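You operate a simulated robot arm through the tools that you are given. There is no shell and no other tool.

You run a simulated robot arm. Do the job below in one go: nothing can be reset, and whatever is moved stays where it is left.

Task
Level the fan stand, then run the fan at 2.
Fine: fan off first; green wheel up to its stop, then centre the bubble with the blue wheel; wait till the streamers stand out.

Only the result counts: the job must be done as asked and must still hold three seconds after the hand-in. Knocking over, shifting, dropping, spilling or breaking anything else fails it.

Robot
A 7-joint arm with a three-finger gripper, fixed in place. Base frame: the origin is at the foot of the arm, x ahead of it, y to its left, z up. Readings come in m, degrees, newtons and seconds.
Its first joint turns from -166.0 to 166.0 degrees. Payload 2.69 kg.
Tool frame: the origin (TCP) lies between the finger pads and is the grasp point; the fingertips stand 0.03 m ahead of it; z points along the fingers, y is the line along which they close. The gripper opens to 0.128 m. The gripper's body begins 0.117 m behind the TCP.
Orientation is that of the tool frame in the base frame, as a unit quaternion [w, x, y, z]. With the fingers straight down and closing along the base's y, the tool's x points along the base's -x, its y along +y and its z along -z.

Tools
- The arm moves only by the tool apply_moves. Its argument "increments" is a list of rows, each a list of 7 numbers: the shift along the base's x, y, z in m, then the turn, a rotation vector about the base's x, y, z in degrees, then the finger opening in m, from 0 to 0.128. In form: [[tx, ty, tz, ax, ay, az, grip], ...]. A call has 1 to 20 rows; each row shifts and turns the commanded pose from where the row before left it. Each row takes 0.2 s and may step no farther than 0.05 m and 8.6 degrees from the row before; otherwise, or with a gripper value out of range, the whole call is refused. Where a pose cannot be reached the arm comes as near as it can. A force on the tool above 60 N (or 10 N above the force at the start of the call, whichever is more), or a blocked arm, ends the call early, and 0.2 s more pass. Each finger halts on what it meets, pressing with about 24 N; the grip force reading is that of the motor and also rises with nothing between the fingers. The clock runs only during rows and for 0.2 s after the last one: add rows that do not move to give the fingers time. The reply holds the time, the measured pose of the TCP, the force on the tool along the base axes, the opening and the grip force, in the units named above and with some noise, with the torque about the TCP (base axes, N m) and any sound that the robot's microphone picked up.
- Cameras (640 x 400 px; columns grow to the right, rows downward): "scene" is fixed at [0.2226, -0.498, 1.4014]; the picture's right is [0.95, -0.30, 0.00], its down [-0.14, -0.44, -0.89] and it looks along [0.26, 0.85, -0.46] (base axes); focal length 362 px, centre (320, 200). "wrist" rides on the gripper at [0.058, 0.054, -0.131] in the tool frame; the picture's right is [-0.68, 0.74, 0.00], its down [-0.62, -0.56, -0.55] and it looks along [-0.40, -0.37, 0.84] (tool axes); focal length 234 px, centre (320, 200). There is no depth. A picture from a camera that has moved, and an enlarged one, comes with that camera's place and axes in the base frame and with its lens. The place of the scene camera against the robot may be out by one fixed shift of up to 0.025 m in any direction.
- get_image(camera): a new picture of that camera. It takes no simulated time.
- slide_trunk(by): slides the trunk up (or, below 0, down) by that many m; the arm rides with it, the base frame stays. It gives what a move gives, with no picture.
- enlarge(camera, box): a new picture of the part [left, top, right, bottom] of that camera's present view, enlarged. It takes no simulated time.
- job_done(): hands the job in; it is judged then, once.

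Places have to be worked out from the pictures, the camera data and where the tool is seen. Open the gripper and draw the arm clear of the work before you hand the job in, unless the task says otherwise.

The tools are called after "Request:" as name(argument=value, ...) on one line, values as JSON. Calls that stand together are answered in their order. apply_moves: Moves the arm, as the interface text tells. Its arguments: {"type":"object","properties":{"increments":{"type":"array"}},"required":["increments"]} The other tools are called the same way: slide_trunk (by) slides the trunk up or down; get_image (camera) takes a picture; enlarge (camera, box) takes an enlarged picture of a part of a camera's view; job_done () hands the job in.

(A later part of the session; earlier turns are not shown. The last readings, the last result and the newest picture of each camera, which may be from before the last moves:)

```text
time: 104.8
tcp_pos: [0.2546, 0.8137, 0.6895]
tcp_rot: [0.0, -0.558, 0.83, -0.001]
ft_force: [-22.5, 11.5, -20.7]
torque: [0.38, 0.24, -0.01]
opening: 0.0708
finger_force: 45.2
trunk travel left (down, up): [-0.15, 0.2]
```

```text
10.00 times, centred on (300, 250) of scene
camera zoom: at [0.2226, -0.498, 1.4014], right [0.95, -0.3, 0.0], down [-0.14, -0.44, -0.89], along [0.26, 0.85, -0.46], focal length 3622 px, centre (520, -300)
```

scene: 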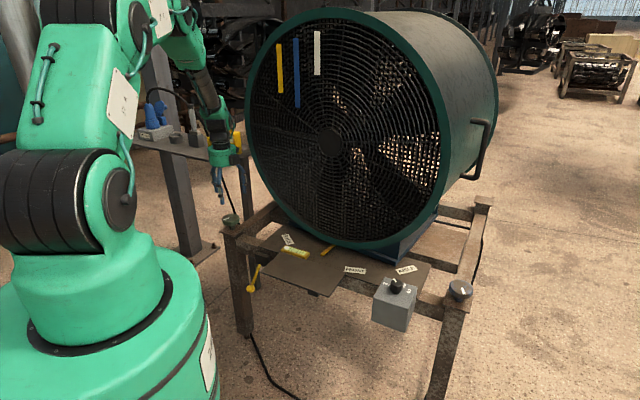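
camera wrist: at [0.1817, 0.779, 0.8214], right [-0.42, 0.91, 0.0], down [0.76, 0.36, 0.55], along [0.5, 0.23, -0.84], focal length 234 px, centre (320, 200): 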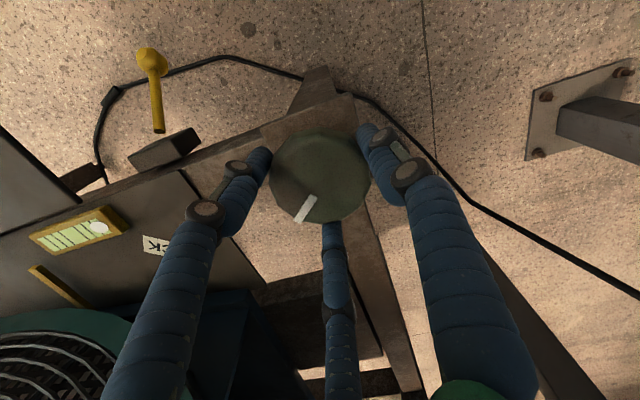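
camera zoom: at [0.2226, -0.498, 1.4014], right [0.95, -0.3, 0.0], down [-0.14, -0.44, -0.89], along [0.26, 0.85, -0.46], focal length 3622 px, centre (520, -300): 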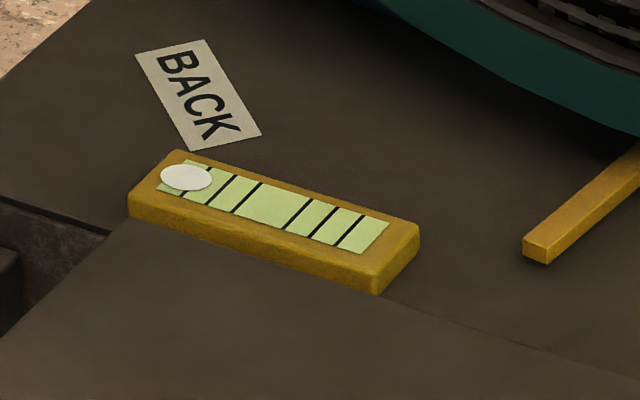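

150° counter-clockwise. I release, swing back and re-grip.

Request:
apply_moves(increments=[[0, 0, 0, 0, 0, 0, 0.115], [0, 0, 0, 0, 0, 0, 0.115], [0, 0, 0, 0, 0, -8.5, 0.115], [0, 0, 0, 0, 0, -8.5, 0.115], [0, 0, 0, 0, 0, -8.5, 0.115], [0, 0, 0, 0, 0, -8.5, 0.115], [0, 0, 0, 0, 0, -8.5, 0.115], [0, 0, 0, 0, 0, -8.5, 0.115], [0, 0, 0, 0, 0, -8.5, 0.115], [0, 0, 0, 0, 0, -8.5, 0.115], [0, 0, 0, 0, 0, -8.5, 0.115], [0, 0, 0, 0, 0, -8.5, 0.115], [0, 0, 0, 0, 0, -8.5, 0.115], [0, 0, 0, 0, 0, -8.5, 0.115], [0, 0, 0, 0, 0, -8.5, 0.115], [0, 0, 0, 0, 0, -8.5, 0.115], [0, 0, 0, 0, 0, -8.5, 0.115], [0, 0, 0, 0, 0, -8.5, 0.115], [0, 0, 0, 0, 0, -8.5, 0.115], [0, 0, 0, 0, 0, -6.5, 0.115]])

Request:
apply_moves(increments=[[0, 0, 0, 0, 0, 0, 0.08], [0, 0, 0, 0, 0, 0, 0.05], [0, 0, 0, 0, 0, 0, 0.05], [0, 0, 0, 0, 0, 6, 0.05], [0, 0, 0, 0, 0, 6, 0.05], [0, 0, 0, 0, 0, 6, 0.05], [0, 0, 0, 0, 0, 6, 0.05], [0, 0, 0, 0, 0, 6, 0.05], [0, 0, 0, 0, 0, 6, 0.05], [0, 0, 0, 0, 0, 6, 0.05], [0, 0, 0, 0, 0, 6, 0.05], [0, 0, 0, 0, 0, 6, 0.05], [0, 0, 0, 0, 0, 6, 0.05], [0, 0, 0, 0, 0, 6, 0.05], [0, 0, 0, 0, 0, 6, 0.05], [0, 0, 0, 0, 0, 6, 0.05], [0, 0, 0, 0, 0, 6, 0.05], [0, 0, 0, 0, 0, 0, 0.05]])

Request:
get_image(camera="wrist")

Request:
enlarge(camera="scene", box=[270, 230, 330, 270])

```text
time: 109.0
tcp_pos: [0.2531, 0.8138, 0.6908]
tcp_rot: [-0.001, 0.666, 0.746, 0.0]
ft_force: [1.1, -0.8, -0.8]
torque: [-0.02, -0.02, -0.01]
opening: 0.115
finger_force: 0.1
trunk travel left (down, up): [-0.15, 0.2]
```

```text
time: 112.8
tcp_pos: [0.2542, 0.8133, 0.6912]
tcp_rot: [0.001, -0.006, 1.0, 0.001]
ft_force: [9.7, -4.1, 2.1]
torque: [-0.25, -0.2, 0.0]
opening: 0.0707
finger_force: 44.4
trunk travel left (down, up): [-0.15, 0.2]
```

```text
taken
camera wrist: at [0.1948, 0.8653, 0.8227], right [0.67, 0.74, 0.0], down [0.62, -0.56, 0.55], along [0.41, -0.37, -0.84], focal length 234 px, centre (320, 200)
```

wrist: 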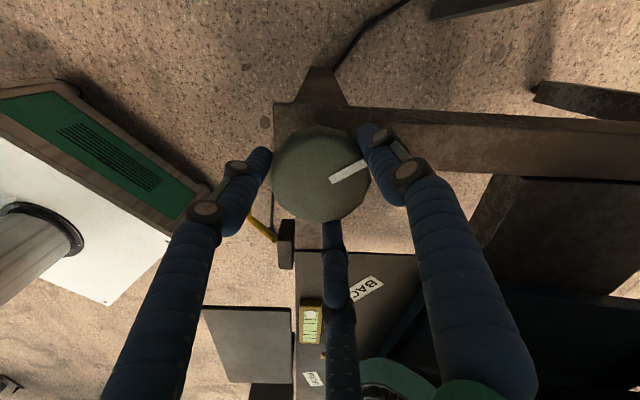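

```text
10.00 times, centred on (300, 250) of scene
camera zoom: at [0.2226, -0.498, 1.4014], right [0.95, -0.3, 0.0], down [-0.14, -0.44, -0.89], along [0.26, 0.85, -0.46], focal length 3622 px, centre (520, -300)
```

zoom: 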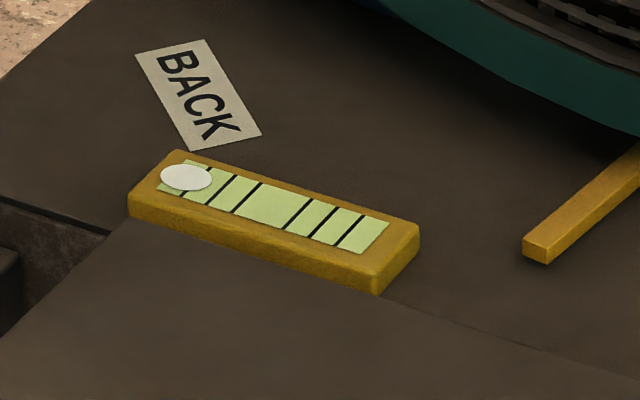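

Request:
apply_moves(increments=[[0, 0, 0, 0, 0, 6, 0.05], [0, 0, 0, 0, 0, 6, 0.05], [0, 0, 0, 0, 0, 6, 0.05], [0, 0, 0, 0, 0, 6, 0.05], [0, 0, 0, 0, 0, 6, 0.05], [0, 0, 0, 0, 0, 6, 0.05], [0, 0, 0, 0, 0, 6, 0.05], [0, 0, 0, 0, 0, 6, 0.05], [0, 0, 0, 0, 0, 6, 0.05], [0, 0, 0, 0, 0, 6, 0.05], [0, 0, 0, 0, 0, 6, 0.05], [0, 0, 0, 0, 0, 0, 0.05]])

Request:
enlarge(camera="wrist", box=[250, 110, 390, 240])

Request:
enlarge(camera="scene", box=[270, 230, 330, 270])

```text
time: 115.4
tcp_pos: [0.2533, 0.8142, 0.6917]
tcp_rot: [0.0, -0.549, 0.836, 0.0]
ft_force: [4.8, 6.6, 0.3]
torque: [0.05, 0.12, -0.03]
opening: 0.0707
finger_force: 45.1
trunk travel left (down, up): [-0.15, 0.2]
```

```text
3.08 times, centred on (320, 175) of wrist
camera zoom: at [0.1813, 0.78, 0.8226], right [-0.41, 0.91, 0.0], down [0.76, 0.34, 0.55], along [0.5, 0.22, -0.84], focal length 720 px, centre (320, 277)
```

zoom: 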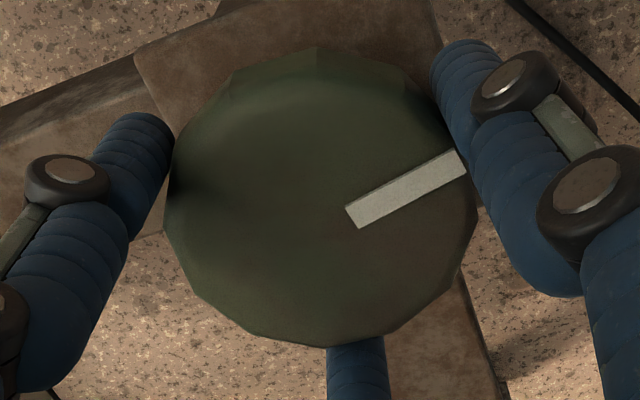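

```text
10.00 times, centred on (300, 250) of scene
camera zoom: at [0.2226, -0.498, 1.4014], right [0.95, -0.3, 0.0], down [-0.14, -0.44, -0.89], along [0.26, 0.85, -0.46], focal length 3622 px, centre (520, -300)
```

zoom: 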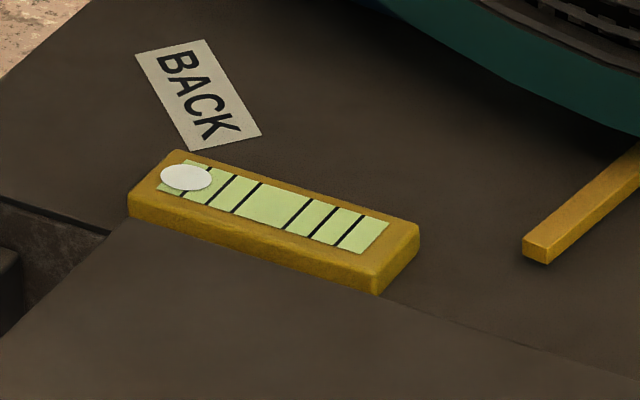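

300° counter-clockwise, still free. I re-grip for another stroke, with smaller checks since the stop should be near ~410°.

Request:
apply_moves(increments=[[0, 0, 0, 0, 0, 0, 0.115], [0, 0, 0, 0, 0, 0, 0.115], [0, 0, 0, 0, 0, -8.5, 0.115], [0, 0, 0, 0, 0, -8.5, 0.115], [0, 0, 0, 0, 0, -8.5, 0.115], [0, 0, 0, 0, 0, -8.5, 0.115], [0, 0, 0, 0, 0, -8.5, 0.115], [0, 0, 0, 0, 0, -8.5, 0.115], [0, 0, 0, 0, 0, -8.5, 0.115], [0, 0, 0, 0, 0, -8.5, 0.115], [0, 0, 0, 0, 0, -8.5, 0.115], [0, 0, 0, 0, 0, -8.5, 0.115], [0, 0, 0, 0, 0, -8.5, 0.115], [0, 0, 0, 0, 0, -8.5, 0.115], [0, 0, 0, 0, 0, -8.5, 0.115], [0, 0, 0, 0, 0, -8.5, 0.115], [0, 0, 0, 0, 0, -8.5, 0.115], [0, 0, 0, 0, 0, -8.5, 0.115], [0, 0, 0, 0, 0, -8.5, 0.115], [0, 0, 0, 0, 0, -5.5, 0.115]])

Request:
apply_moves(increments=[[0, 0, 0, 0, 0, 0, 0.08], [0, 0, 0, 0, 0, 0, 0.05], [0, 0, 0, 0, 0, 0, 0.05], [0, 0, 0, 0, 0, 6, 0.05], [0, 0, 0, 0, 0, 6, 0.05], [0, 0, 0, 0, 0, 6, 0.05], [0, 0, 0, 0, 0, 6, 0.05], [0, 0, 0, 0, 0, 6, 0.05], [0, 0, 0, 0, 0, 6, 0.05], [0, 0, 0, 0, 0, 6, 0.05], [0, 0, 0, 0, 0, 6, 0.05], [0, 0, 0, 0, 0, 6, 0.05], [0, 0, 0, 0, 0, 6, 0.05], [0, 0, 0, 0, 0, 6, 0.05], [0, 0, 0, 0, 0, 6, 0.05], [0, 0, 0, 0, 0, 0, 0.05]])

Request:
enlarge(camera="wrist", box=[250, 110, 390, 240])

Request:
enlarge(camera="scene", box=[270, 230, 330, 270])

```text
time: 119.6
tcp_pos: [0.2542, 0.8133, 0.6909]
tcp_rot: [0.0, 0.666, 0.746, 0.0]
ft_force: [-0.1, -0.3, -0.6]
torque: [0.01, -0.01, 0.01]
opening: 0.115
finger_force: 0.0
trunk travel left (down, up): [-0.15, 0.2]
```

```text
time: 123.0
tcp_pos: [0.2548, 0.8137, 0.6908]
tcp_rot: [0.0, 0.1, 0.995, 0.0]
ft_force: [-15.3, 6.4, 10.3]
torque: [0.0, 0.69, 0.02]
opening: 0.0708
finger_force: 44.7
trunk travel left (down, up): [-0.15, 0.2]
```

```text
3.08 times, centred on (320, 175) of wrist
camera zoom: at [0.2067, 0.8764, 0.823], right [0.81, 0.59, 0.0], down [0.49, -0.68, 0.55], along [0.32, -0.44, -0.84], focal length 720 px, centre (320, 277)
```

zoom: 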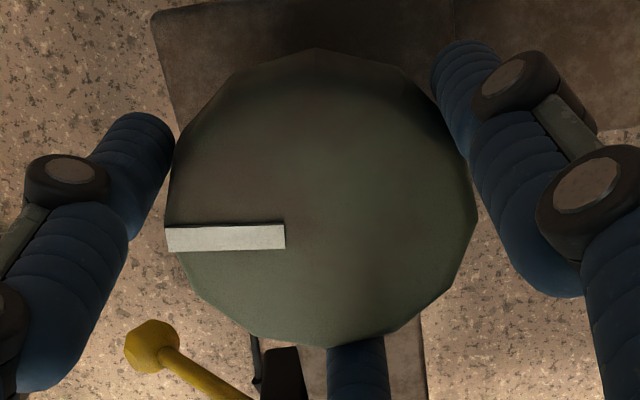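

```text
10.00 times, centred on (300, 250) of scene
camera zoom: at [0.2226, -0.498, 1.4014], right [0.95, -0.3, 0.0], down [-0.14, -0.44, -0.89], along [0.26, 0.85, -0.46], focal length 3622 px, centre (520, -300)
```

zoom: 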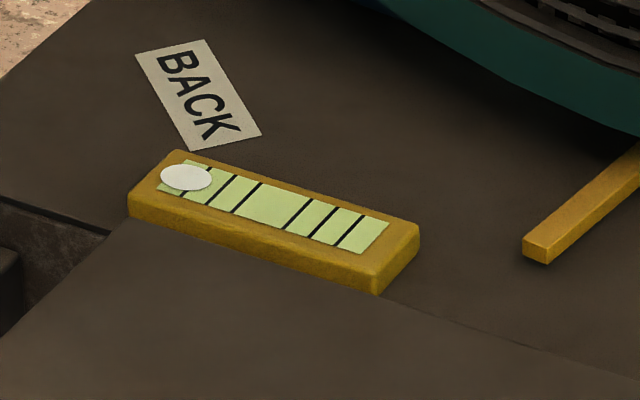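

372° and no torque. I continue in shorter steps.

Request:
apply_moves(increments=[[0, 0, 0, 0, 0, 6, 0.05], [0, 0, 0, 0, 0, 6, 0.05], [0, 0, 0, 0, 0, 6, 0.05], [0, 0, 0, 0, 0, 6, 0.05], [0, 0, 0, 0, 0, 6, 0.05], [0, 0, 0, 0, 0, 6, 0.05], [0, 0, 0, 0, 0, 0, 0.05]])

Request:
enlarge(camera="wrist", box=[250, 110, 390, 240])

Request:
enlarge(camera="scene", box=[270, 230, 330, 270])

```text
time: 124.6
tcp_pos: [0.2542, 0.8136, 0.6908]
tcp_rot: [0.0, -0.212, 0.977, 0.0]
ft_force: [-1.2, 6.9, 4.2]
torque: [0.32, 0.01, -0.92]
opening: 0.0707
finger_force: 45.2
trunk travel left (down, up): [-0.15, 0.2]
```

```text
3.08 times, centred on (320, 175) of wrist
camera zoom: at [0.1783, 0.8368, 0.8226], right [0.31, 0.95, 0.0], down [0.8, -0.26, 0.55], along [0.52, -0.17, -0.84], focal length 720 px, centre (320, 277)
```

zoom: 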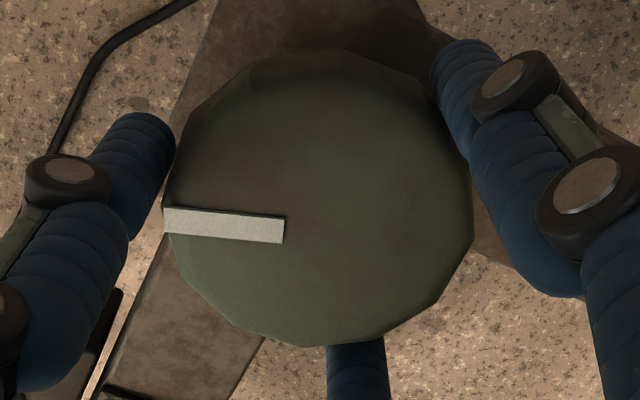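

```text
10.00 times, centred on (300, 250) of scene
camera zoom: at [0.2226, -0.498, 1.4014], right [0.95, -0.3, 0.0], down [-0.14, -0.44, -0.89], along [0.26, 0.85, -0.46], focal length 3622 px, centre (520, -300)
```

zoom: 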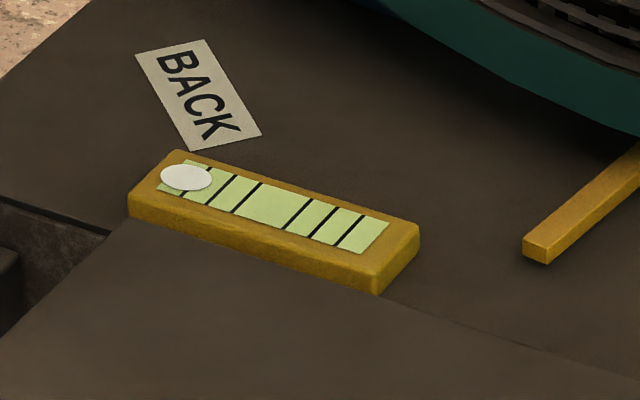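

The green wheel is at its counter-clockwise stop (torque −0.9, mark lagging ~5°); its full range is about 405°, and it started 75° from this stop — so now blue should centre the bubble about 20° before its clockwise stop. I release and travel back to the blue wheel.

Request:
apply_moves(increments=[[0, 0, 0, 0, 0, 0, 0.115], [0, 0, 0, 0, 0, 0, 0.115], [0, 0, 0.03, 0, 0, 0, 0.115], [0, 0, 0.04, 0, 0, 0, 0.115], [0, 0, 0.04, 0, 0, 0, 0.115], [0, 0, 0.04, 0, 0, 0, 0.115], [0, 0, 0.04, 0, 0, 0, 0.115], [0, -0.0375, 0.0133, 0, 0, 0, 0.1], [0, -0.0375, 0.0133, 0, 0, 0, 0.1], [0, -0.0375, 0.0133, 0, 0, 0, 0.09], [0.0286, -0.0357, 0.003, 0, 0, 4.3, 0.09], [0.0286, -0.0357, 0.003, 0, 0, 4.3, 0.09], [0.0286, -0.0357, 0.003, 0, 0, 4.3, 0.09], [0.0286, -0.0357, 0.003, 0, 0, 4.3, 0.09], [0.0286, -0.0357, 0.003, 0, 0, 4.3, 0.09], [0.0286, -0.0357, 0.003, 0, 0, 4.3, 0.09], [0.0286, -0.0357, 0.003, 0, 0, 4.3, 0.09], [0.0344, -0.028, -0.0043, 0, 0, 4.3, 0.09], [0.0344, -0.028, -0.0043, 0, 0, 4.3, 0.09], [0.0344, -0.028, -0.0043, 0, 0, 4.3, 0.09]])

Request:
get_image(camera="scene")

```text
time: 128.8
tcp_pos: [0.5577, 0.3657, 0.9288]
tcp_rot: [-0.001, -0.557, 0.83, 0.0]
ft_force: [-0.3, -0.5, 0.1]
torque: [-0.05, -0.04, 0.01]
opening: 0.0902
finger_force: 0.1
trunk travel left (down, up): [-0.15, 0.2]
```

```text
taken
```

scene: 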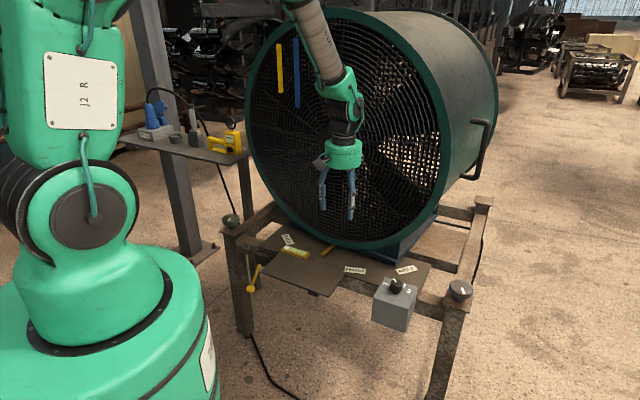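

All undisturbed. I continue to the blue wheel and lower onto it.

Request:
apply_moves(increments=[[0.0344, -0.028, -0.0043, 0, 0, 0, 0.09], [0.0344, -0.028, -0.0043, 0, 0, 0, 0.09], [0.0344, -0.028, -0.0043, 0, 0, 0, 0.09], [0.0344, -0.028, -0.0043, 0, 0, 0, 0.09], [0.0344, -0.028, -0.0043, 0, 0, 0, 0.09], [0.0344, -0.028, -0.0043, 0, 0, 0, 0.1], [0.0344, -0.028, -0.0043, 0, 0, 0, 0.115], [0.0282, 0.0044, -0.0073, 0, 0, 0, 0.115], [0.0282, 0.0044, -0.0073, 0, 0, 0, 0.115], [0.0282, 0.0045, -0.0073, 0, 0, 0, 0.115], [0, 0, -0.04, 0, 0, 0, 0.115], [0, 0, -0.04, 0, 0, 0, 0.115], [0, 0, 0, 0, 0, 0, 0.115]])

Request:
get_image(camera="wrist")

```text
time: 131.6
tcp_pos: [0.8831, 0.1855, 0.7959]
tcp_rot: [0.0, -0.555, 0.832, 0.0]
ft_force: [0.1, 0.2, -0.7]
torque: [-0.03, 0.03, -0.02]
opening: 0.115
finger_force: 0.0
trunk travel left (down, up): [-0.15, 0.2]
```

```text
taken
camera wrist: at [0.8099, 0.1509, 0.9283], right [-0.42, 0.91, 0.0], down [0.76, 0.35, 0.55], along [0.5, 0.23, -0.84], focal length 234 px, centre (320, 200)
```

wrist: 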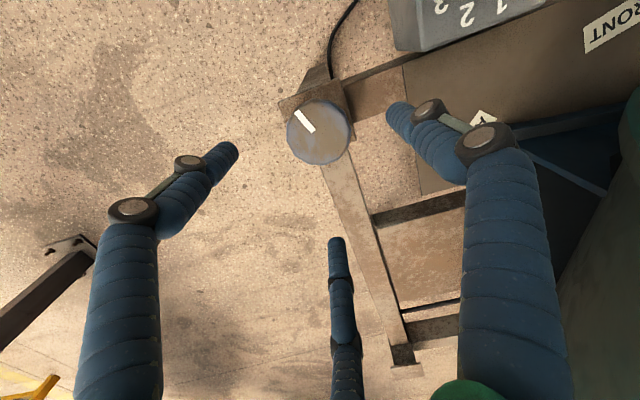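

Request:
apply_moves(increments=[[0, 0, -0.03, 0, 0, 0, 0.115], [0, 0, -0.03, 0, 0, 0, 0.115], [0, 0, -0.03, 0, 0, 0, 0.115], [0, 0, -0.02, 0, 0, 0, 0.115], [0, 0, 0, 0, 0, 0, 0.115], [0, 0, 0, 0, 0, 0, 0.08], [0, 0, 0, 0, 0, 0, 0.05], [0, 0, 0, 0, 0, 0, 0.05], [0, 0, 0, 0, 0, -6, 0.05], [0, 0, 0, 0, 0, -6, 0.05], [0, 0, 0, 0, 0, -6, 0.05], [0, 0, 0, 0, 0, -6, 0.05], [0, 0, 0, 0, 0, -6, 0.05], [0, 0, 0, 0, 0, 0, 0.05]])

Request:
get_image(camera="wrist")

Request:
enlarge(camera="scene", box=[270, 230, 330, 270])

```text
time: 134.6
tcp_pos: [0.8847, 0.1835, 0.6863]
tcp_rot: [-0.001, -0.321, 0.947, 0.001]
ft_force: [11.8, 14.3, 1.4]
torque: [0.4, -0.23, 0.0]
opening: 0.0705
finger_force: 45.4
trunk travel left (down, up): [-0.15, 0.2]
```

```text
taken
camera wrist: at [0.8038, 0.1904, 0.8188], right [0.09, 1.0, 0.0], down [0.83, -0.07, 0.55], along [0.55, -0.05, -0.84], focal length 234 px, centre (320, 200)
```

wrist: 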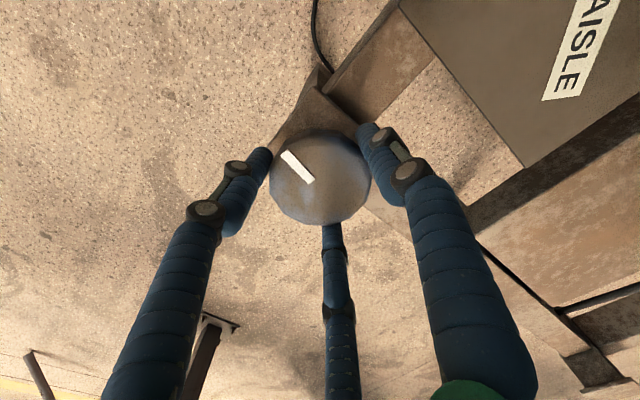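

```text
10.00 times, centred on (300, 250) of scene
camera zoom: at [0.2226, -0.498, 1.4014], right [0.95, -0.3, 0.0], down [-0.14, -0.44, -0.89], along [0.26, 0.85, -0.46], focal length 3622 px, centre (520, -300)
```

zoom: 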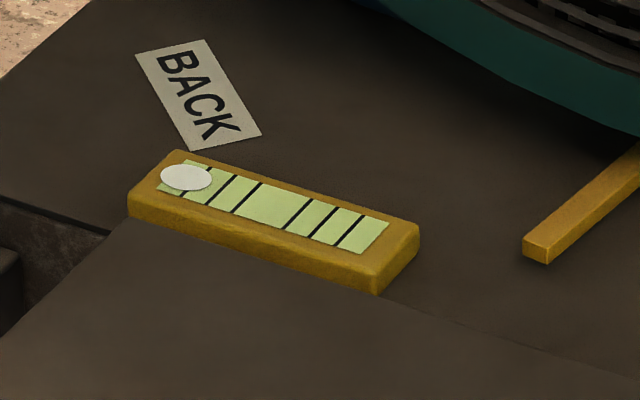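

Gripped and turning. I continue clockwise with a long stroke (bubble should appear after roughly 215° from blue's counter-clockwise stop).

Request:
apply_moves(increments=[[0, 0, 0, 0, 0, -7, 0.05], [0, 0, 0, 0, 0, -7, 0.05], [0, 0, 0, 0, 0, -7, 0.05], [0, 0, 0, 0, 0, -7, 0.05], [0, 0, 0, 0, 0, -7, 0.05], [0, 0, 0, 0, 0, -7, 0.05], [0, 0, 0, 0, 0, -7, 0.05], [0, 0, 0, 0, 0, -7, 0.05], [0, 0, 0, 0, 0, -7, 0.05], [0, 0, 0, 0, 0, -7, 0.05], [0, 0, 0, 0, 0, -7, 0.05], [0, 0, 0, 0, 0, -7, 0.05], [0, 0, 0, 0, 0, -7, 0.05], [0, 0, 0, 0, 0, -7, 0.05], [0, 0, 0, 0, 0, -7, 0.05], [0, 0, 0, 0, 0, -7, 0.05], [0, 0, 0, 0, 0, -7, 0.05], [0, 0, 0, 0, 0, -7, 0.05], [0, 0, 0, 0, 0, -7, 0.05], [0, 0, 0, 0, 0, 0, 0.05]])

Request:
get_image(camera="wrist")

Request:
enlarge(camera="scene", box=[270, 230, 330, 270])

```text
time: 138.8
tcp_pos: [0.8848, 0.1833, 0.6863]
tcp_rot: [0.001, 0.74, 0.672, 0.0]
ft_force: [16.6, 2.5, -1.0]
torque: [0.09, -0.86, 0.0]
opening: 0.0706
finger_force: 44.8
trunk travel left (down, up): [-0.15, 0.2]
```

```text
taken
camera wrist: at [0.9423, 0.2365, 0.8189], right [0.67, -0.74, 0.0], down [-0.62, -0.56, 0.55], along [-0.41, -0.37, -0.84], focal length 234 px, centre (320, 200)
```

wrist: 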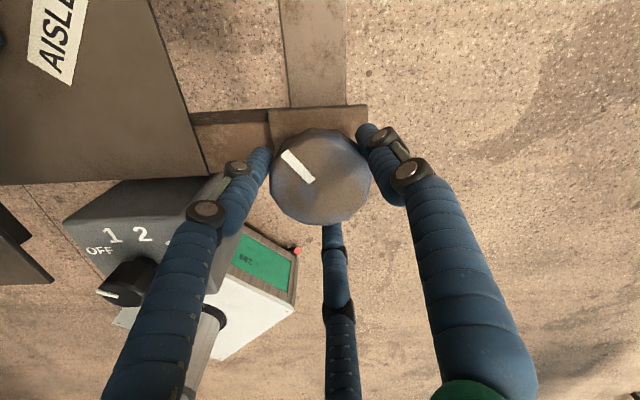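

```text
10.00 times, centred on (300, 250) of scene
camera zoom: at [0.2226, -0.498, 1.4014], right [0.95, -0.3, 0.0], down [-0.14, -0.44, -0.89], along [0.26, 0.85, -0.46], focal length 3622 px, centre (520, -300)
```

zoom: 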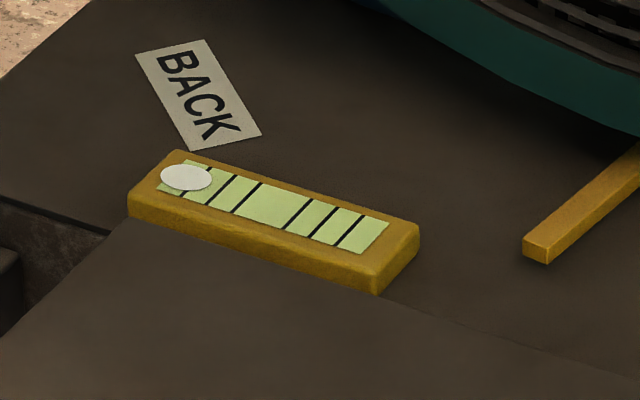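

163° clockwise so far, wheel following. I release, swing back and re-grip for the next stroke.

Request:
apply_moves(increments=[[0, 0, 0, 0, 0, 0, 0.115], [0, 0, 0, 0, 0, 0, 0.115], [0, 0, 0, 0, 0, 8.5, 0.115], [0, 0, 0, 0, 0, 8.5, 0.115], [0, 0, 0, 0, 0, 8.5, 0.115], [0, 0, 0, 0, 0, 8.5, 0.115], [0, 0, 0, 0, 0, 8.5, 0.115], [0, 0, 0, 0, 0, 8.5, 0.115], [0, 0, 0, 0, 0, 8.5, 0.115], [0, 0, 0, 0, 0, 8.5, 0.115], [0, 0, 0, 0, 0, 8.5, 0.115], [0, 0, 0, 0, 0, 8.5, 0.115], [0, 0, 0, 0, 0, 8.5, 0.115], [0, 0, 0, 0, 0, 8.5, 0.115], [0, 0, 0, 0, 0, 8.5, 0.115], [0, 0, 0, 0, 0, 8.5, 0.115], [0, 0, 0, 0, 0, 8.5, 0.115], [0, 0, 0, 0, 0, 8.5, 0.115], [0, 0, 0, 0, 0, 8.5, 0.115], [0, 0, 0, 0, 0, 8.5, 0.115]])

Request:
apply_moves(increments=[[0, 0, 0, 0, 0, 0, 0.115], [0, 0, 0, 0, 0, 0, 0.08], [0, 0, 0, 0, 0, 0, 0.05], [0, 0, 0, 0, 0, 0, 0.05], [0, 0, 0, 0, 0, -6, 0.05], [0, 0, 0, 0, 0, -6, 0.05], [0, 0, 0, 0, 0, -6, 0.05], [0, 0, 0, 0, 0, -6, 0.05], [0, 0, 0, 0, 0, -6, 0.05], [0, 0, 0, 0, 0, -6, 0.05], [0, 0, 0, 0, 0, -6, 0.05], [0, 0, 0, 0, 0, -6, 0.05], [0, 0, 0, 0, 0, -6, 0.05], [0, 0, 0, 0, 0, -6, 0.05], [0, 0, 0, 0, 0, 0, 0.05]])

Request:
get_image(camera="wrist")

Request:
enlarge(camera="scene", box=[270, 230, 330, 270])

```text
time: 143.0
tcp_pos: [0.8838, 0.1838, 0.6882]
tcp_rot: [0.001, -0.482, 0.876, 0.0]
ft_force: [-0.2, 1.2, -0.4]
torque: [-0.02, -0.01, 0.01]
opening: 0.115
finger_force: 0.1
trunk travel left (down, up): [-0.15, 0.2]
```

```text
time: 146.2
tcp_pos: [0.8845, 0.1842, 0.6868]
tcp_rot: [0.0, 0.022, 1.0, 0.0]
ft_force: [9.6, -5.7, 2.4]
torque: [-0.14, -0.04, 0.01]
opening: 0.0704
finger_force: 44.8
trunk travel left (down, up): [-0.15, 0.2]
```

```text
taken
camera wrist: at [0.8273, 0.2394, 0.8189], right [0.71, 0.71, 0.0], down [0.59, -0.59, 0.55], along [0.39, -0.39, -0.84], focal length 234 px, centre (320, 200)
```

wrist: 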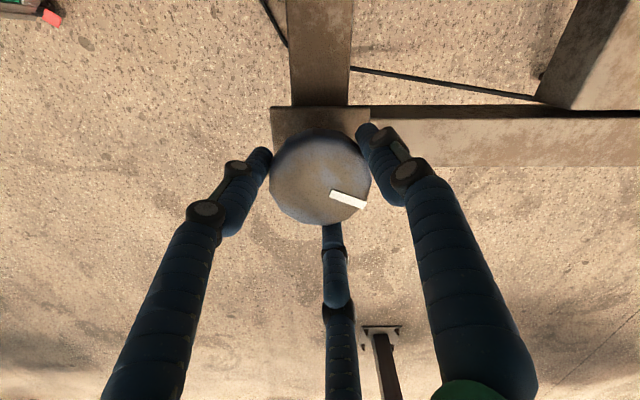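

```text
10.00 times, centred on (300, 250) of scene
camera zoom: at [0.2226, -0.498, 1.4014], right [0.95, -0.3, 0.0], down [-0.14, -0.44, -0.89], along [0.26, 0.85, -0.46], focal length 3622 px, centre (520, -300)
```

zoom: 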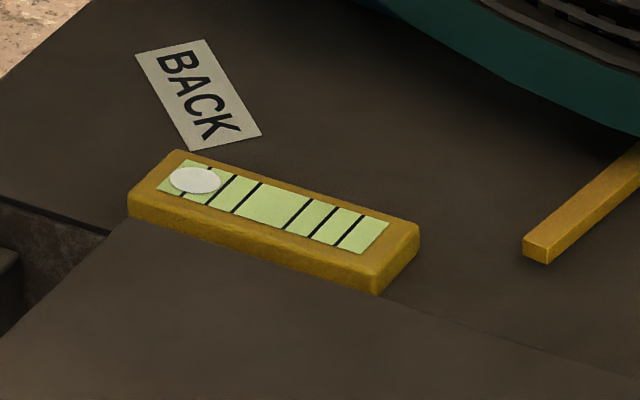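

The bubble has started moving toward the centre. The plan works; I continue clockwise and measure the rate.

Request:
apply_moves(increments=[[0, 0, 0, 0, 0, -6, 0.05], [0, 0, 0, 0, 0, -6, 0.05], [0, 0, 0, 0, 0, -6, 0.05], [0, 0, 0, 0, 0, -6, 0.05], [0, 0, 0, 0, 0, -6, 0.05], [0, 0, 0, 0, 0, -6, 0.05], [0, 0, 0, 0, 0, -6, 0.05], [0, 0, 0, 0, 0, -6, 0.05], [0, 0, 0, 0, 0, -6, 0.05], [0, 0, 0, 0, 0, -6, 0.05], [0, 0, 0, 0, 0, 0, 0.05]])

Request:
enlarge(camera="scene", box=[270, 230, 330, 270])

Request:
get_image(camera="wrist")

```text
time: 148.6
tcp_pos: [0.8838, 0.1851, 0.6868]
tcp_rot: [-0.001, 0.519, 0.855, 0.0]
ft_force: [12.5, -8.5, 9.2]
torque: [-0.3, -0.06, 0.01]
opening: 0.0703
finger_force: 44.3
trunk travel left (down, up): [-0.15, 0.2]
```

```text
10.00 times, centred on (300, 250) of scene
camera zoom: at [0.2226, -0.498, 1.4014], right [0.95, -0.3, 0.0], down [-0.14, -0.44, -0.89], along [0.26, 0.85, -0.46], focal length 3622 px, centre (520, -300)
```

zoom: 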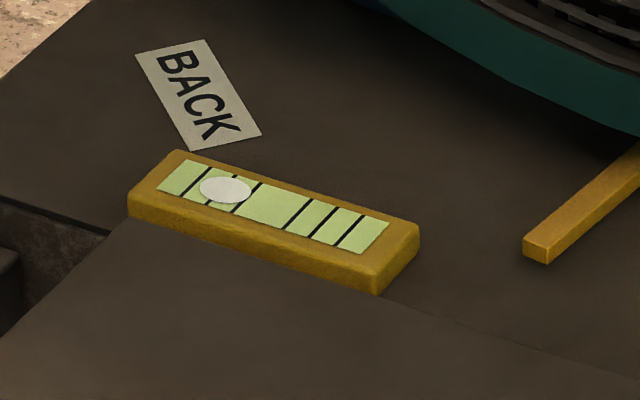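

```text
taken
camera wrist: at [0.9038, 0.2597, 0.8189], right [0.97, -0.26, 0.0], down [-0.22, -0.81, 0.55], along [-0.14, -0.53, -0.84], focal length 234 px, centre (320, 200)
```

wrist: 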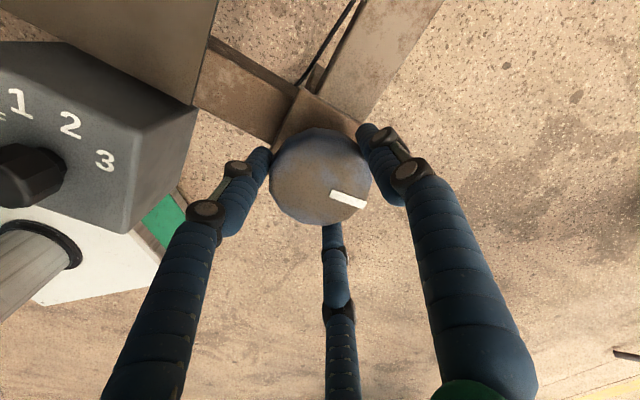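

30 px in 60°, about 48 px to go to the centre (~96°). I turn another 42° in this grip.

Request:
apply_moves(increments=[[0, 0, 0, 0, 0, -6, 0.05], [0, 0, 0, 0, 0, -6, 0.05], [0, 0, 0, 0, 0, -6, 0.05], [0, 0, 0, 0, 0, -6, 0.05], [0, 0, 0, 0, 0, -6, 0.05], [0, 0, 0, 0, 0, -6, 0.05], [0, 0, 0, 0, 0, -6, 0.05], [0, 0, 0, 0, 0, 0, 0.05]])

Request:
enlarge(camera="scene", box=[270, 230, 330, 270])

Request:
apply_moves(increments=[[0, 0, 0, 0, 0, 0, 0.115], [0, 0, 0, 0, 0, 0, 0.115], [0, 0, 0, 0, 0, 8.5, 0.115], [0, 0, 0, 0, 0, 8.5, 0.115], [0, 0, 0, 0, 0, 8.5, 0.115], [0, 0, 0, 0, 0, 8.5, 0.115], [0, 0, 0, 0, 0, 8.5, 0.115], [0, 0, 0, 0, 0, 8.5, 0.115], [0, 0, 0, 0, 0, 8.5, 0.115], [0, 0, 0, 0, 0, 8.5, 0.115], [0, 0, 0, 0, 0, 8.5, 0.115], [0, 0, 0, 0, 0, 8.5, 0.115], [0, 0, 0, 0, 0, 8.5, 0.115], [0, 0, 0, 0, 0, 8.5, 0.115], [0, 0, 0, 0, 0, 8.5, 0.115], [0, 0, 0, 0, 0, 8.5, 0.115], [0, 0, 0, 0, 0, 0, 0.115]])

Request:
get_image(camera="wrist")

```text
time: 150.4
tcp_pos: [0.8827, 0.184, 0.6874]
tcp_rot: [0.0, 0.791, 0.612, 0.0]
ft_force: [9.9, -7.3, 5.4]
torque: [-0.07, 0.09, -0.02]
opening: 0.0705
finger_force: 45.1
trunk travel left (down, up): [-0.15, 0.2]
```

```text
10.00 times, centred on (300, 250) of scene
camera zoom: at [0.2226, -0.498, 1.4014], right [0.95, -0.3, 0.0], down [-0.14, -0.44, -0.89], along [0.26, 0.85, -0.46], focal length 3622 px, centre (520, -300)
```

zoom: 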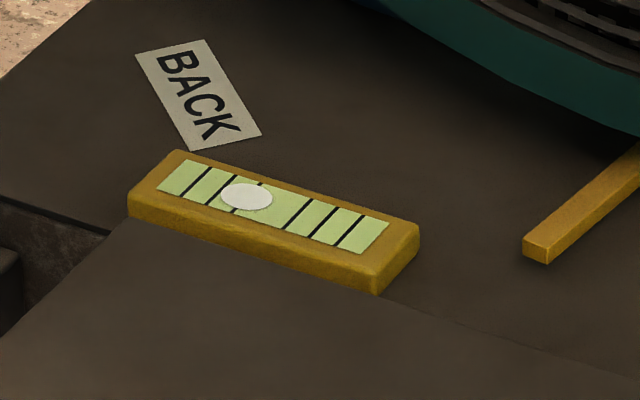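

```text
time: 154.0
tcp_pos: [0.8836, 0.1843, 0.6874]
tcp_rot: [0.0, -0.128, 0.992, 0.0]
ft_force: [0.3, 0.1, -0.4]
torque: [-0.01, -0.02, 0.0]
opening: 0.115
finger_force: 0.1
trunk travel left (down, up): [-0.15, 0.2]
```

```text
taken
camera wrist: at [0.8131, 0.2199, 0.819], right [0.47, 0.88, 0.0], down [0.74, -0.39, 0.55], along [0.48, -0.26, -0.84], focal length 234 px, centre (320, 200)
```

wrist: 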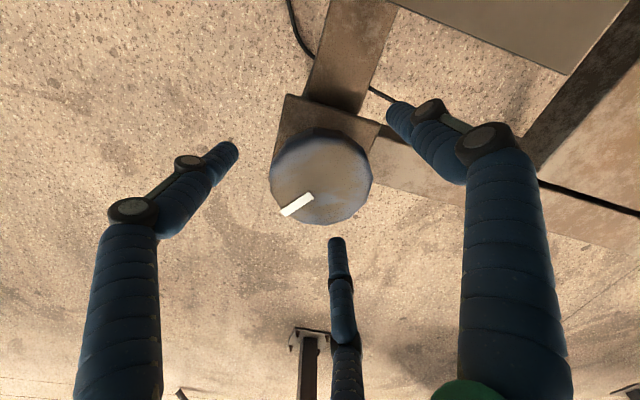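

Bubble now 27 px short of centre (~54°). I grip again and turn 48° clockwise, then fine-tune.

Request:
apply_moves(increments=[[0, 0, 0, 0, 0, 0, 0.08], [0, 0, 0, 0, 0, 0, 0.05], [0, 0, 0, 0, 0, 0, 0.05], [0, 0, 0, 0, 0, -6, 0.05], [0, 0, 0, 0, 0, -6, 0.05], [0, 0, 0, 0, 0, -6, 0.05], [0, 0, 0, 0, 0, -6, 0.05], [0, 0, 0, 0, 0, -6, 0.05], [0, 0, 0, 0, 0, -6, 0.05], [0, 0, 0, 0, 0, -6, 0.05], [0, 0, 0, 0, 0, -6, 0.05], [0, 0, 0, 0, 0, 0, 0.05]])

Request:
enlarge(camera="scene", box=[280, 240, 312, 262])

Request:
enlarge(camera="scene", box=[270, 230, 330, 270])

```text
time: 156.6
tcp_pos: [0.8838, 0.1848, 0.6858]
tcp_rot: [0.0, 0.288, 0.958, 0.0]
ft_force: [-1.3, 9.3, 4.5]
torque: [0.11, -0.34, 0.01]
opening: 0.0706
finger_force: 44.1
trunk travel left (down, up): [-0.15, 0.2]
```

```text
16.00 times, centred on (296, 251) of scene
camera zoom: at [0.2226, -0.498, 1.4014], right [0.95, -0.3, 0.0], down [-0.14, -0.44, -0.89], along [0.26, 0.85, -0.46], focal length 5796 px, centre (704, -616)
```

zoom: 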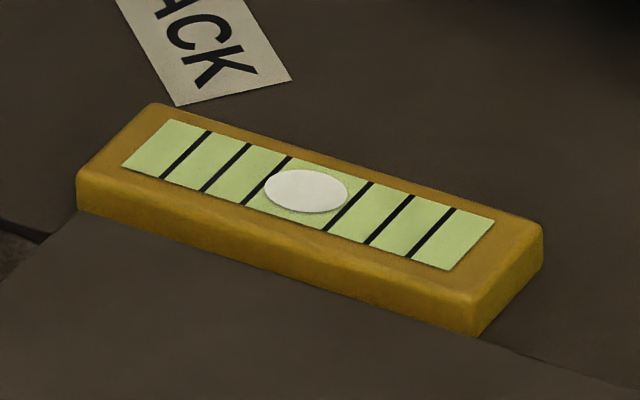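

```text
10.00 times, centred on (300, 250) of scene
camera zoom: at [0.2226, -0.498, 1.4014], right [0.95, -0.3, 0.0], down [-0.14, -0.44, -0.89], along [0.26, 0.85, -0.46], focal length 3622 px, centre (520, -300)
```

zoom: 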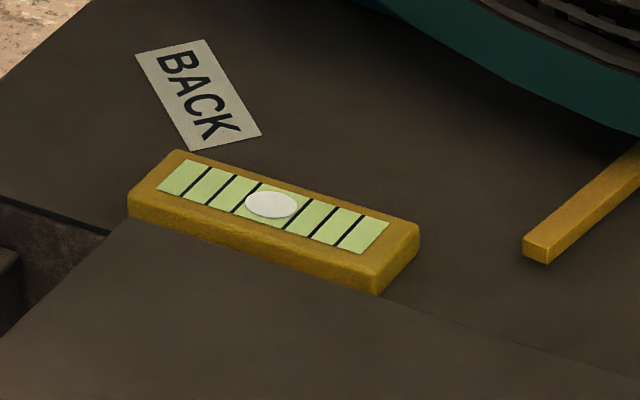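

Almost centred. I zoom in further to measure the residual offset precisely.

Request:
enlarge(camera="scene", box=[287, 245, 303, 255])

```text
16.00 times, centred on (295, 250) of scene
camera zoom: at [0.2226, -0.498, 1.4014], right [0.95, -0.3, 0.0], down [-0.14, -0.44, -0.89], along [0.26, 0.85, -0.46], focal length 5796 px, centre (720, -600)
```

zoom: 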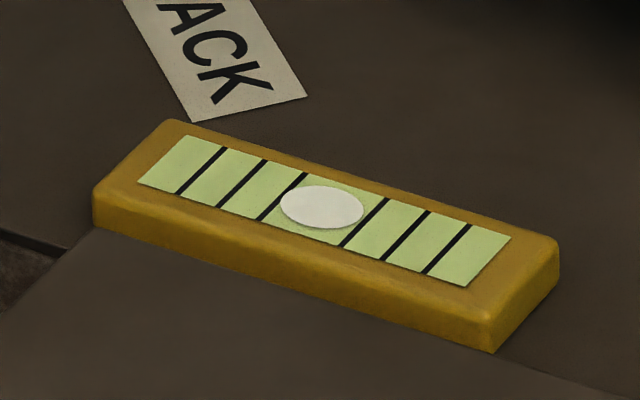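

The residual is about 2 px in this zoom (~2–3° of wheel). I nudge 2.5° clockwise and look again.

Request:
apply_moves(increments=[[0, 0, 0, 0, 0, -2.5, 0.05], [0, 0, 0, 0, 0, 0, 0.05]])

Request:
enlarge(camera="scene", box=[280, 240, 312, 262])

Request:
get_image(camera="wrist")

```text
time: 157.2
tcp_pos: [0.8839, 0.1841, 0.6873]
tcp_rot: [0.0, 0.309, 0.951, 0.0]
ft_force: [2.1, 11.3, 4.2]
torque: [0.37, 0.0, 0.01]
opening: 0.0703
finger_force: 44.9
trunk travel left (down, up): [-0.15, 0.2]
```

```text
16.00 times, centred on (296, 251) of scene
camera zoom: at [0.2226, -0.498, 1.4014], right [0.95, -0.3, 0.0], down [-0.14, -0.44, -0.89], along [0.26, 0.85, -0.46], focal length 5796 px, centre (704, -616)
```

zoom: 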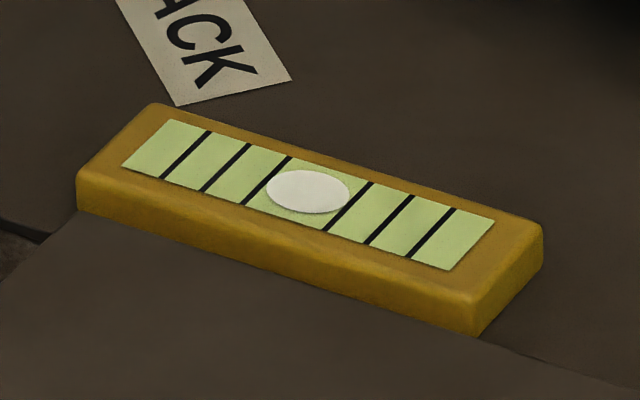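

```text
taken
camera wrist: at [0.8671, 0.2611, 0.819], right [0.98, 0.2, 0.0], down [0.17, -0.82, 0.55], along [0.11, -0.54, -0.84], focal length 234 px, centre (320, 200)
```

wrist: 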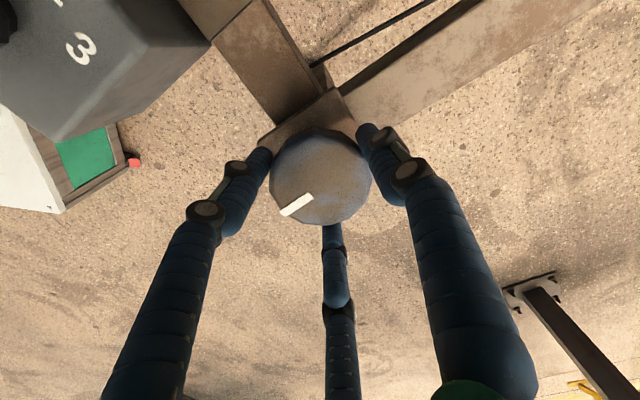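

By the measured parallax correction the bubble is now centred. I release, rise clear and go to the starting viewpoint, from where the wrist camera looks nearly straight down on the vial, to verify.

Request:
apply_moves(increments=[[0, 0, 0, 0, 0, 0, 0.115], [0, 0, 0, 0, 0, 0, 0.115], [0, 0, 0.03, 0, 0, 0, 0.115], [0, 0, 0.04, 0, 0, 0, 0.115], [0, 0, 0.04, 0, 0, 0, 0.115], [0, 0, 0.04, 0, 0, 0, 0.115], [0, 0, 0.04, 0, 0, 0, 0.115], [-0.0282, -0.0044, 0.0073, 0, 0, 3, 0.1], [-0.0282, -0.0044, 0.0073, 0, 0, 3, 0.1], [-0.0282, -0.0045, 0.0073, 0, 0, 3, 0.09], [-0.0344, 0.028, 0.0043, 0, 0, 3, 0.09], [-0.0344, 0.028, 0.0043, 0, 0, 3, 0.09], [-0.0344, 0.028, 0.0043, 0, 0, 3, 0.09], [-0.0344, 0.028, 0.0043, 0, 0, 3, 0.09], [-0.0344, 0.028, 0.0043, 0, 0, 3, 0.09], [-0.0344, 0.028, 0.0043, 0, 0, 3, 0.09], [-0.0344, 0.028, 0.0043, 0, 0, 3, 0.09], [-0.0344, 0.028, 0.0043, 0, 0, 3, 0.09], [-0.0344, 0.028, 0.0043, 0, 0, 3, 0.09], [0, 0, 0, 0, 0, 0, 0.09]])

Request:
enlarge(camera="scene", box=[280, 240, 312, 262])

Request:
get_image(camera="scene")

Request:
get_image(camera="wrist")

```text
time: 159.0
tcp_pos: [0.8688, 0.1697, 0.8852]
tcp_rot: [0.004, 0.295, 0.955, 0.002]
ft_force: [17.2, -29.0, -10.2]
torque: [3.04, 2.27, -0.73]
opening: 0.1
finger_force: 0.0
trunk travel left (down, up): [-0.15, 0.2]
stopped in row 9: the force on the tool passed its limit at 140 N (the readings are from after the stop); the commanded pose is now the measured one
```

```text
16.00 times, centred on (296, 251) of scene
camera zoom: at [0.2226, -0.498, 1.4014], right [0.95, -0.3, 0.0], down [-0.14, -0.44, -0.89], along [0.26, 0.85, -0.46], focal length 5796 px, centre (704, -616)
```

zoom: 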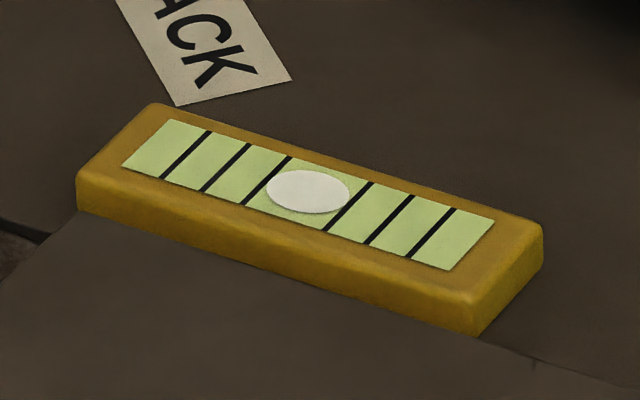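

```text
taken
```

scene: 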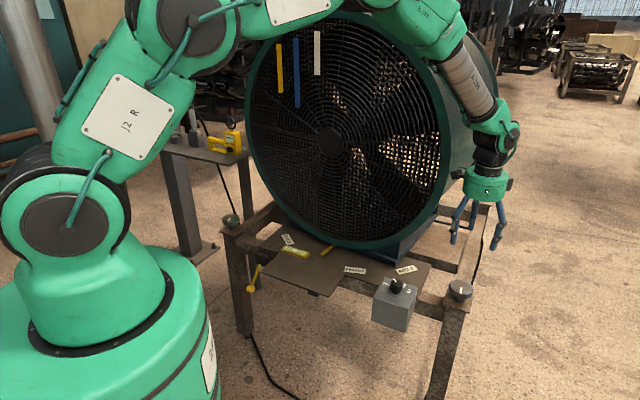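

```text
taken
camera wrist: at [0.8484, 0.2462, 1.0169], right [0.97, 0.23, 0.01], down [0.18, -0.82, 0.55], along [0.13, -0.53, -0.84], focal length 234 px, centre (320, 200)
```

wrist: 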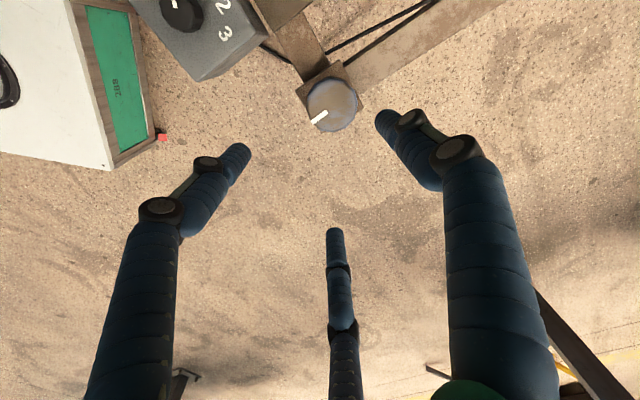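

The call stopped on a 140 N contact while moving sideways: the wrist camera on the hand's fan side evidently met the drum's rim. I first check whether the fan or anything else has moved before backing off.

Request:
enlarge(camera="scene", box=[270, 230, 330, 270])

Request:
enlarge(camera="scene", box=[400, 120, 540, 260])

Request:
enlarge(camera="scene", box=[220, 200, 500, 375])

```text
10.00 times, centred on (300, 250) of scene
camera zoom: at [0.2226, -0.498, 1.4014], right [0.95, -0.3, 0.0], down [-0.14, -0.44, -0.89], along [0.26, 0.85, -0.46], focal length 3622 px, centre (520, -300)
```

zoom: 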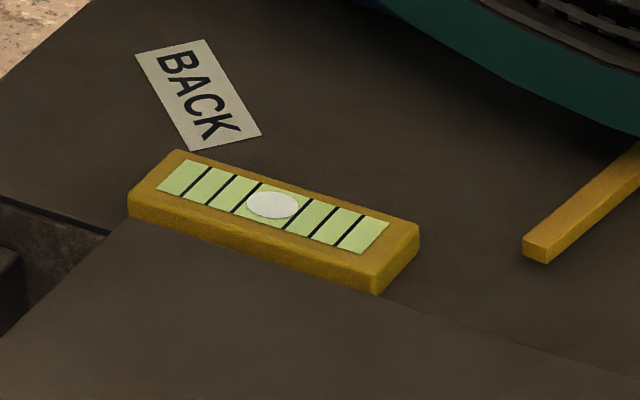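

```text
2.86 times, centred on (470, 190) of scene
camera zoom: at [0.2226, -0.498, 1.4014], right [0.95, -0.3, 0.0], down [-0.14, -0.44, -0.89], along [0.26, 0.85, -0.46], focal length 1035 px, centre (-109, 229)
```

zoom: 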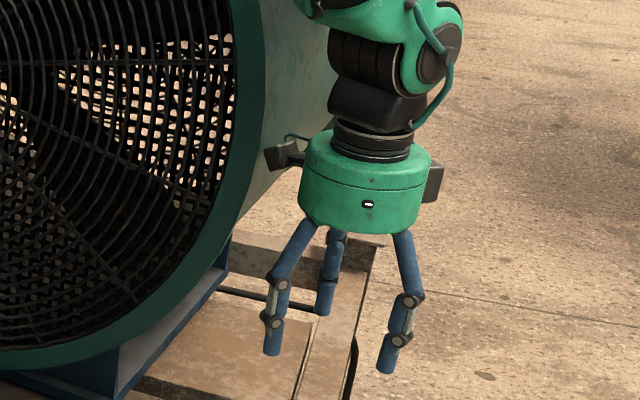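

```text
2.29 times, centred on (360, 288) of scene
camera zoom: at [0.2226, -0.498, 1.4014], right [0.95, -0.3, 0.0], down [-0.14, -0.44, -0.89], along [0.26, 0.85, -0.46], focal length 828 px, centre (229, 0)
```

zoom: 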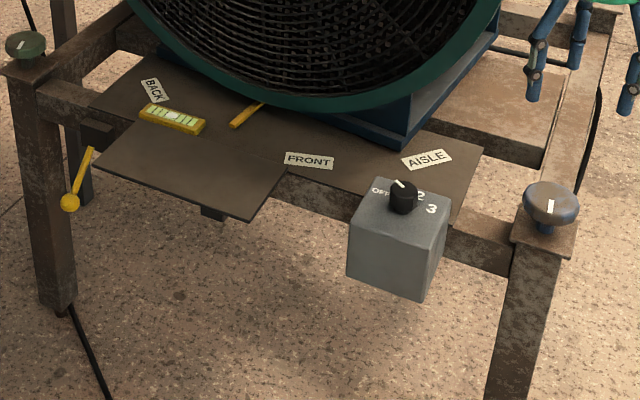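

The fan, pointer, labels and bubble are exactly where they were; nothing shifted. The contact was at the wrist camera (torque points to r ≈ (0, 0.08, 0.13)), so I back off away from the fan along −y and then turn the hand so the camera faces away from the fan.

Request:
apply_moves(increments=[[0.008, -0.015, 0, 0, 0, 0, 0.1], [0.003, -0.02, 0, 0, 0, 0, 0.1], [0, -0.02, 0, 0, 0, 0, 0.1], [0, 0, 0, 0, 0, 0, 0.1]])

Request:
get_image(camera="scene")

```text
time: 160.0
tcp_pos: [0.8767, 0.1185, 0.8875]
tcp_rot: [0.005, 0.295, 0.956, 0.003]
ft_force: [0.0, 0.3, -0.1]
torque: [0.03, 0.03, -0.02]
opening: 0.0999
finger_force: 0.1
trunk travel left (down, up): [-0.15, 0.2]
```

```text
taken
```

scene: 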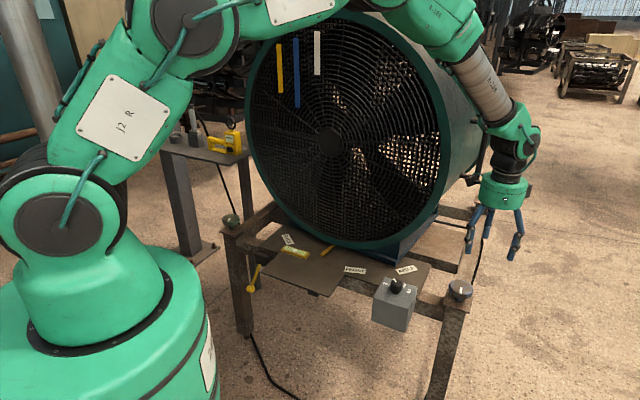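

Contact is cleared, force zero. I rotate the hand so the camera faces away from the fan and carry it to a viewpoint over the vial, well in front of the fan, to verify the bubble.

Request:
apply_moves(increments=[[-0.02, 0, 0, 0, 0.5, 8, 0.1], [-0.02, 0, 0, 0, 0, 8, 0.1], [-0.02, 0, 0, 0, 0, 8, 0.1], [-0.02, 0, 0, 0, 0, 8, 0.1], [-0.0308, 0.0319, -0.001, 0, 0, 6.3, 0.1], [-0.0308, 0.0319, -0.001, 0, 0, 6.3, 0.1], [-0.0308, 0.0319, -0.001, 0, 0, 6.3, 0.1], [-0.0308, 0.0319, -0.001, 0, 0, 6.3, 0.1], [-0.0308, 0.0319, -0.001, 0, 0, 6.3, 0.1], [-0.0308, 0.0319, -0.001, 0, 0, 6.3, 0.1], [-0.0308, 0.0319, -0.001, 0, 0, 6.3, 0.1], [-0.0308, 0.0319, -0.001, 0, 0, 6.3, 0.1], [-0.0308, 0.0319, -0.001, 0, 0, 6.3, 0.1], [-0.0308, 0.0319, -0.001, 0, 0, 6.3, 0.1], [-0.0308, 0.0319, -0.001, 0, 0, 6.3, 0.1], [-0.0308, 0.0319, -0.001, 0, 0, 6.3, 0.1], [-0.0308, 0.0319, -0.001, 0, 0, 6.3, 0.1], [0, 0, 0, 0, 0, 0, 0.1]])

Request:
get_image(camera="wrist")

Request:
get_image(camera="scene")

```text
time: 163.8
tcp_pos: [0.3959, 0.5355, 0.876]
tcp_rot: [0.0, -0.641, 0.768, 0.002]
ft_force: [-0.1, 0.7, -0.8]
torque: [-0.04, -0.04, 0.02]
opening: 0.1002
finger_force: 0.0
trunk travel left (down, up): [-0.15, 0.2]
```

```text
taken
camera wrist: at [0.3317, 0.4863, 1.0081], right [-0.6, 0.8, 0.0], down [0.67, 0.5, 0.55], along [0.43, 0.33, -0.84], focal length 234 px, centre (320, 200)
```

wrist: 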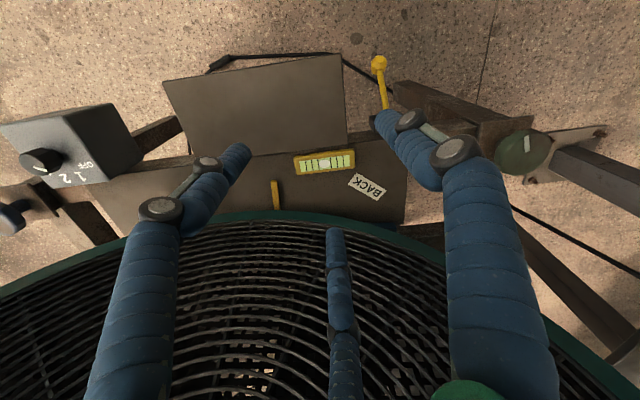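

```text
taken
```

scene: 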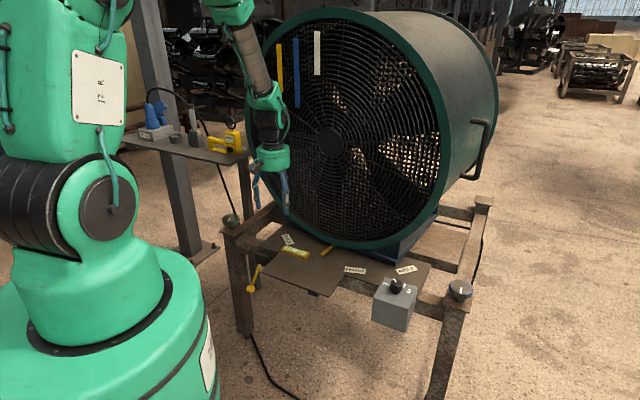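

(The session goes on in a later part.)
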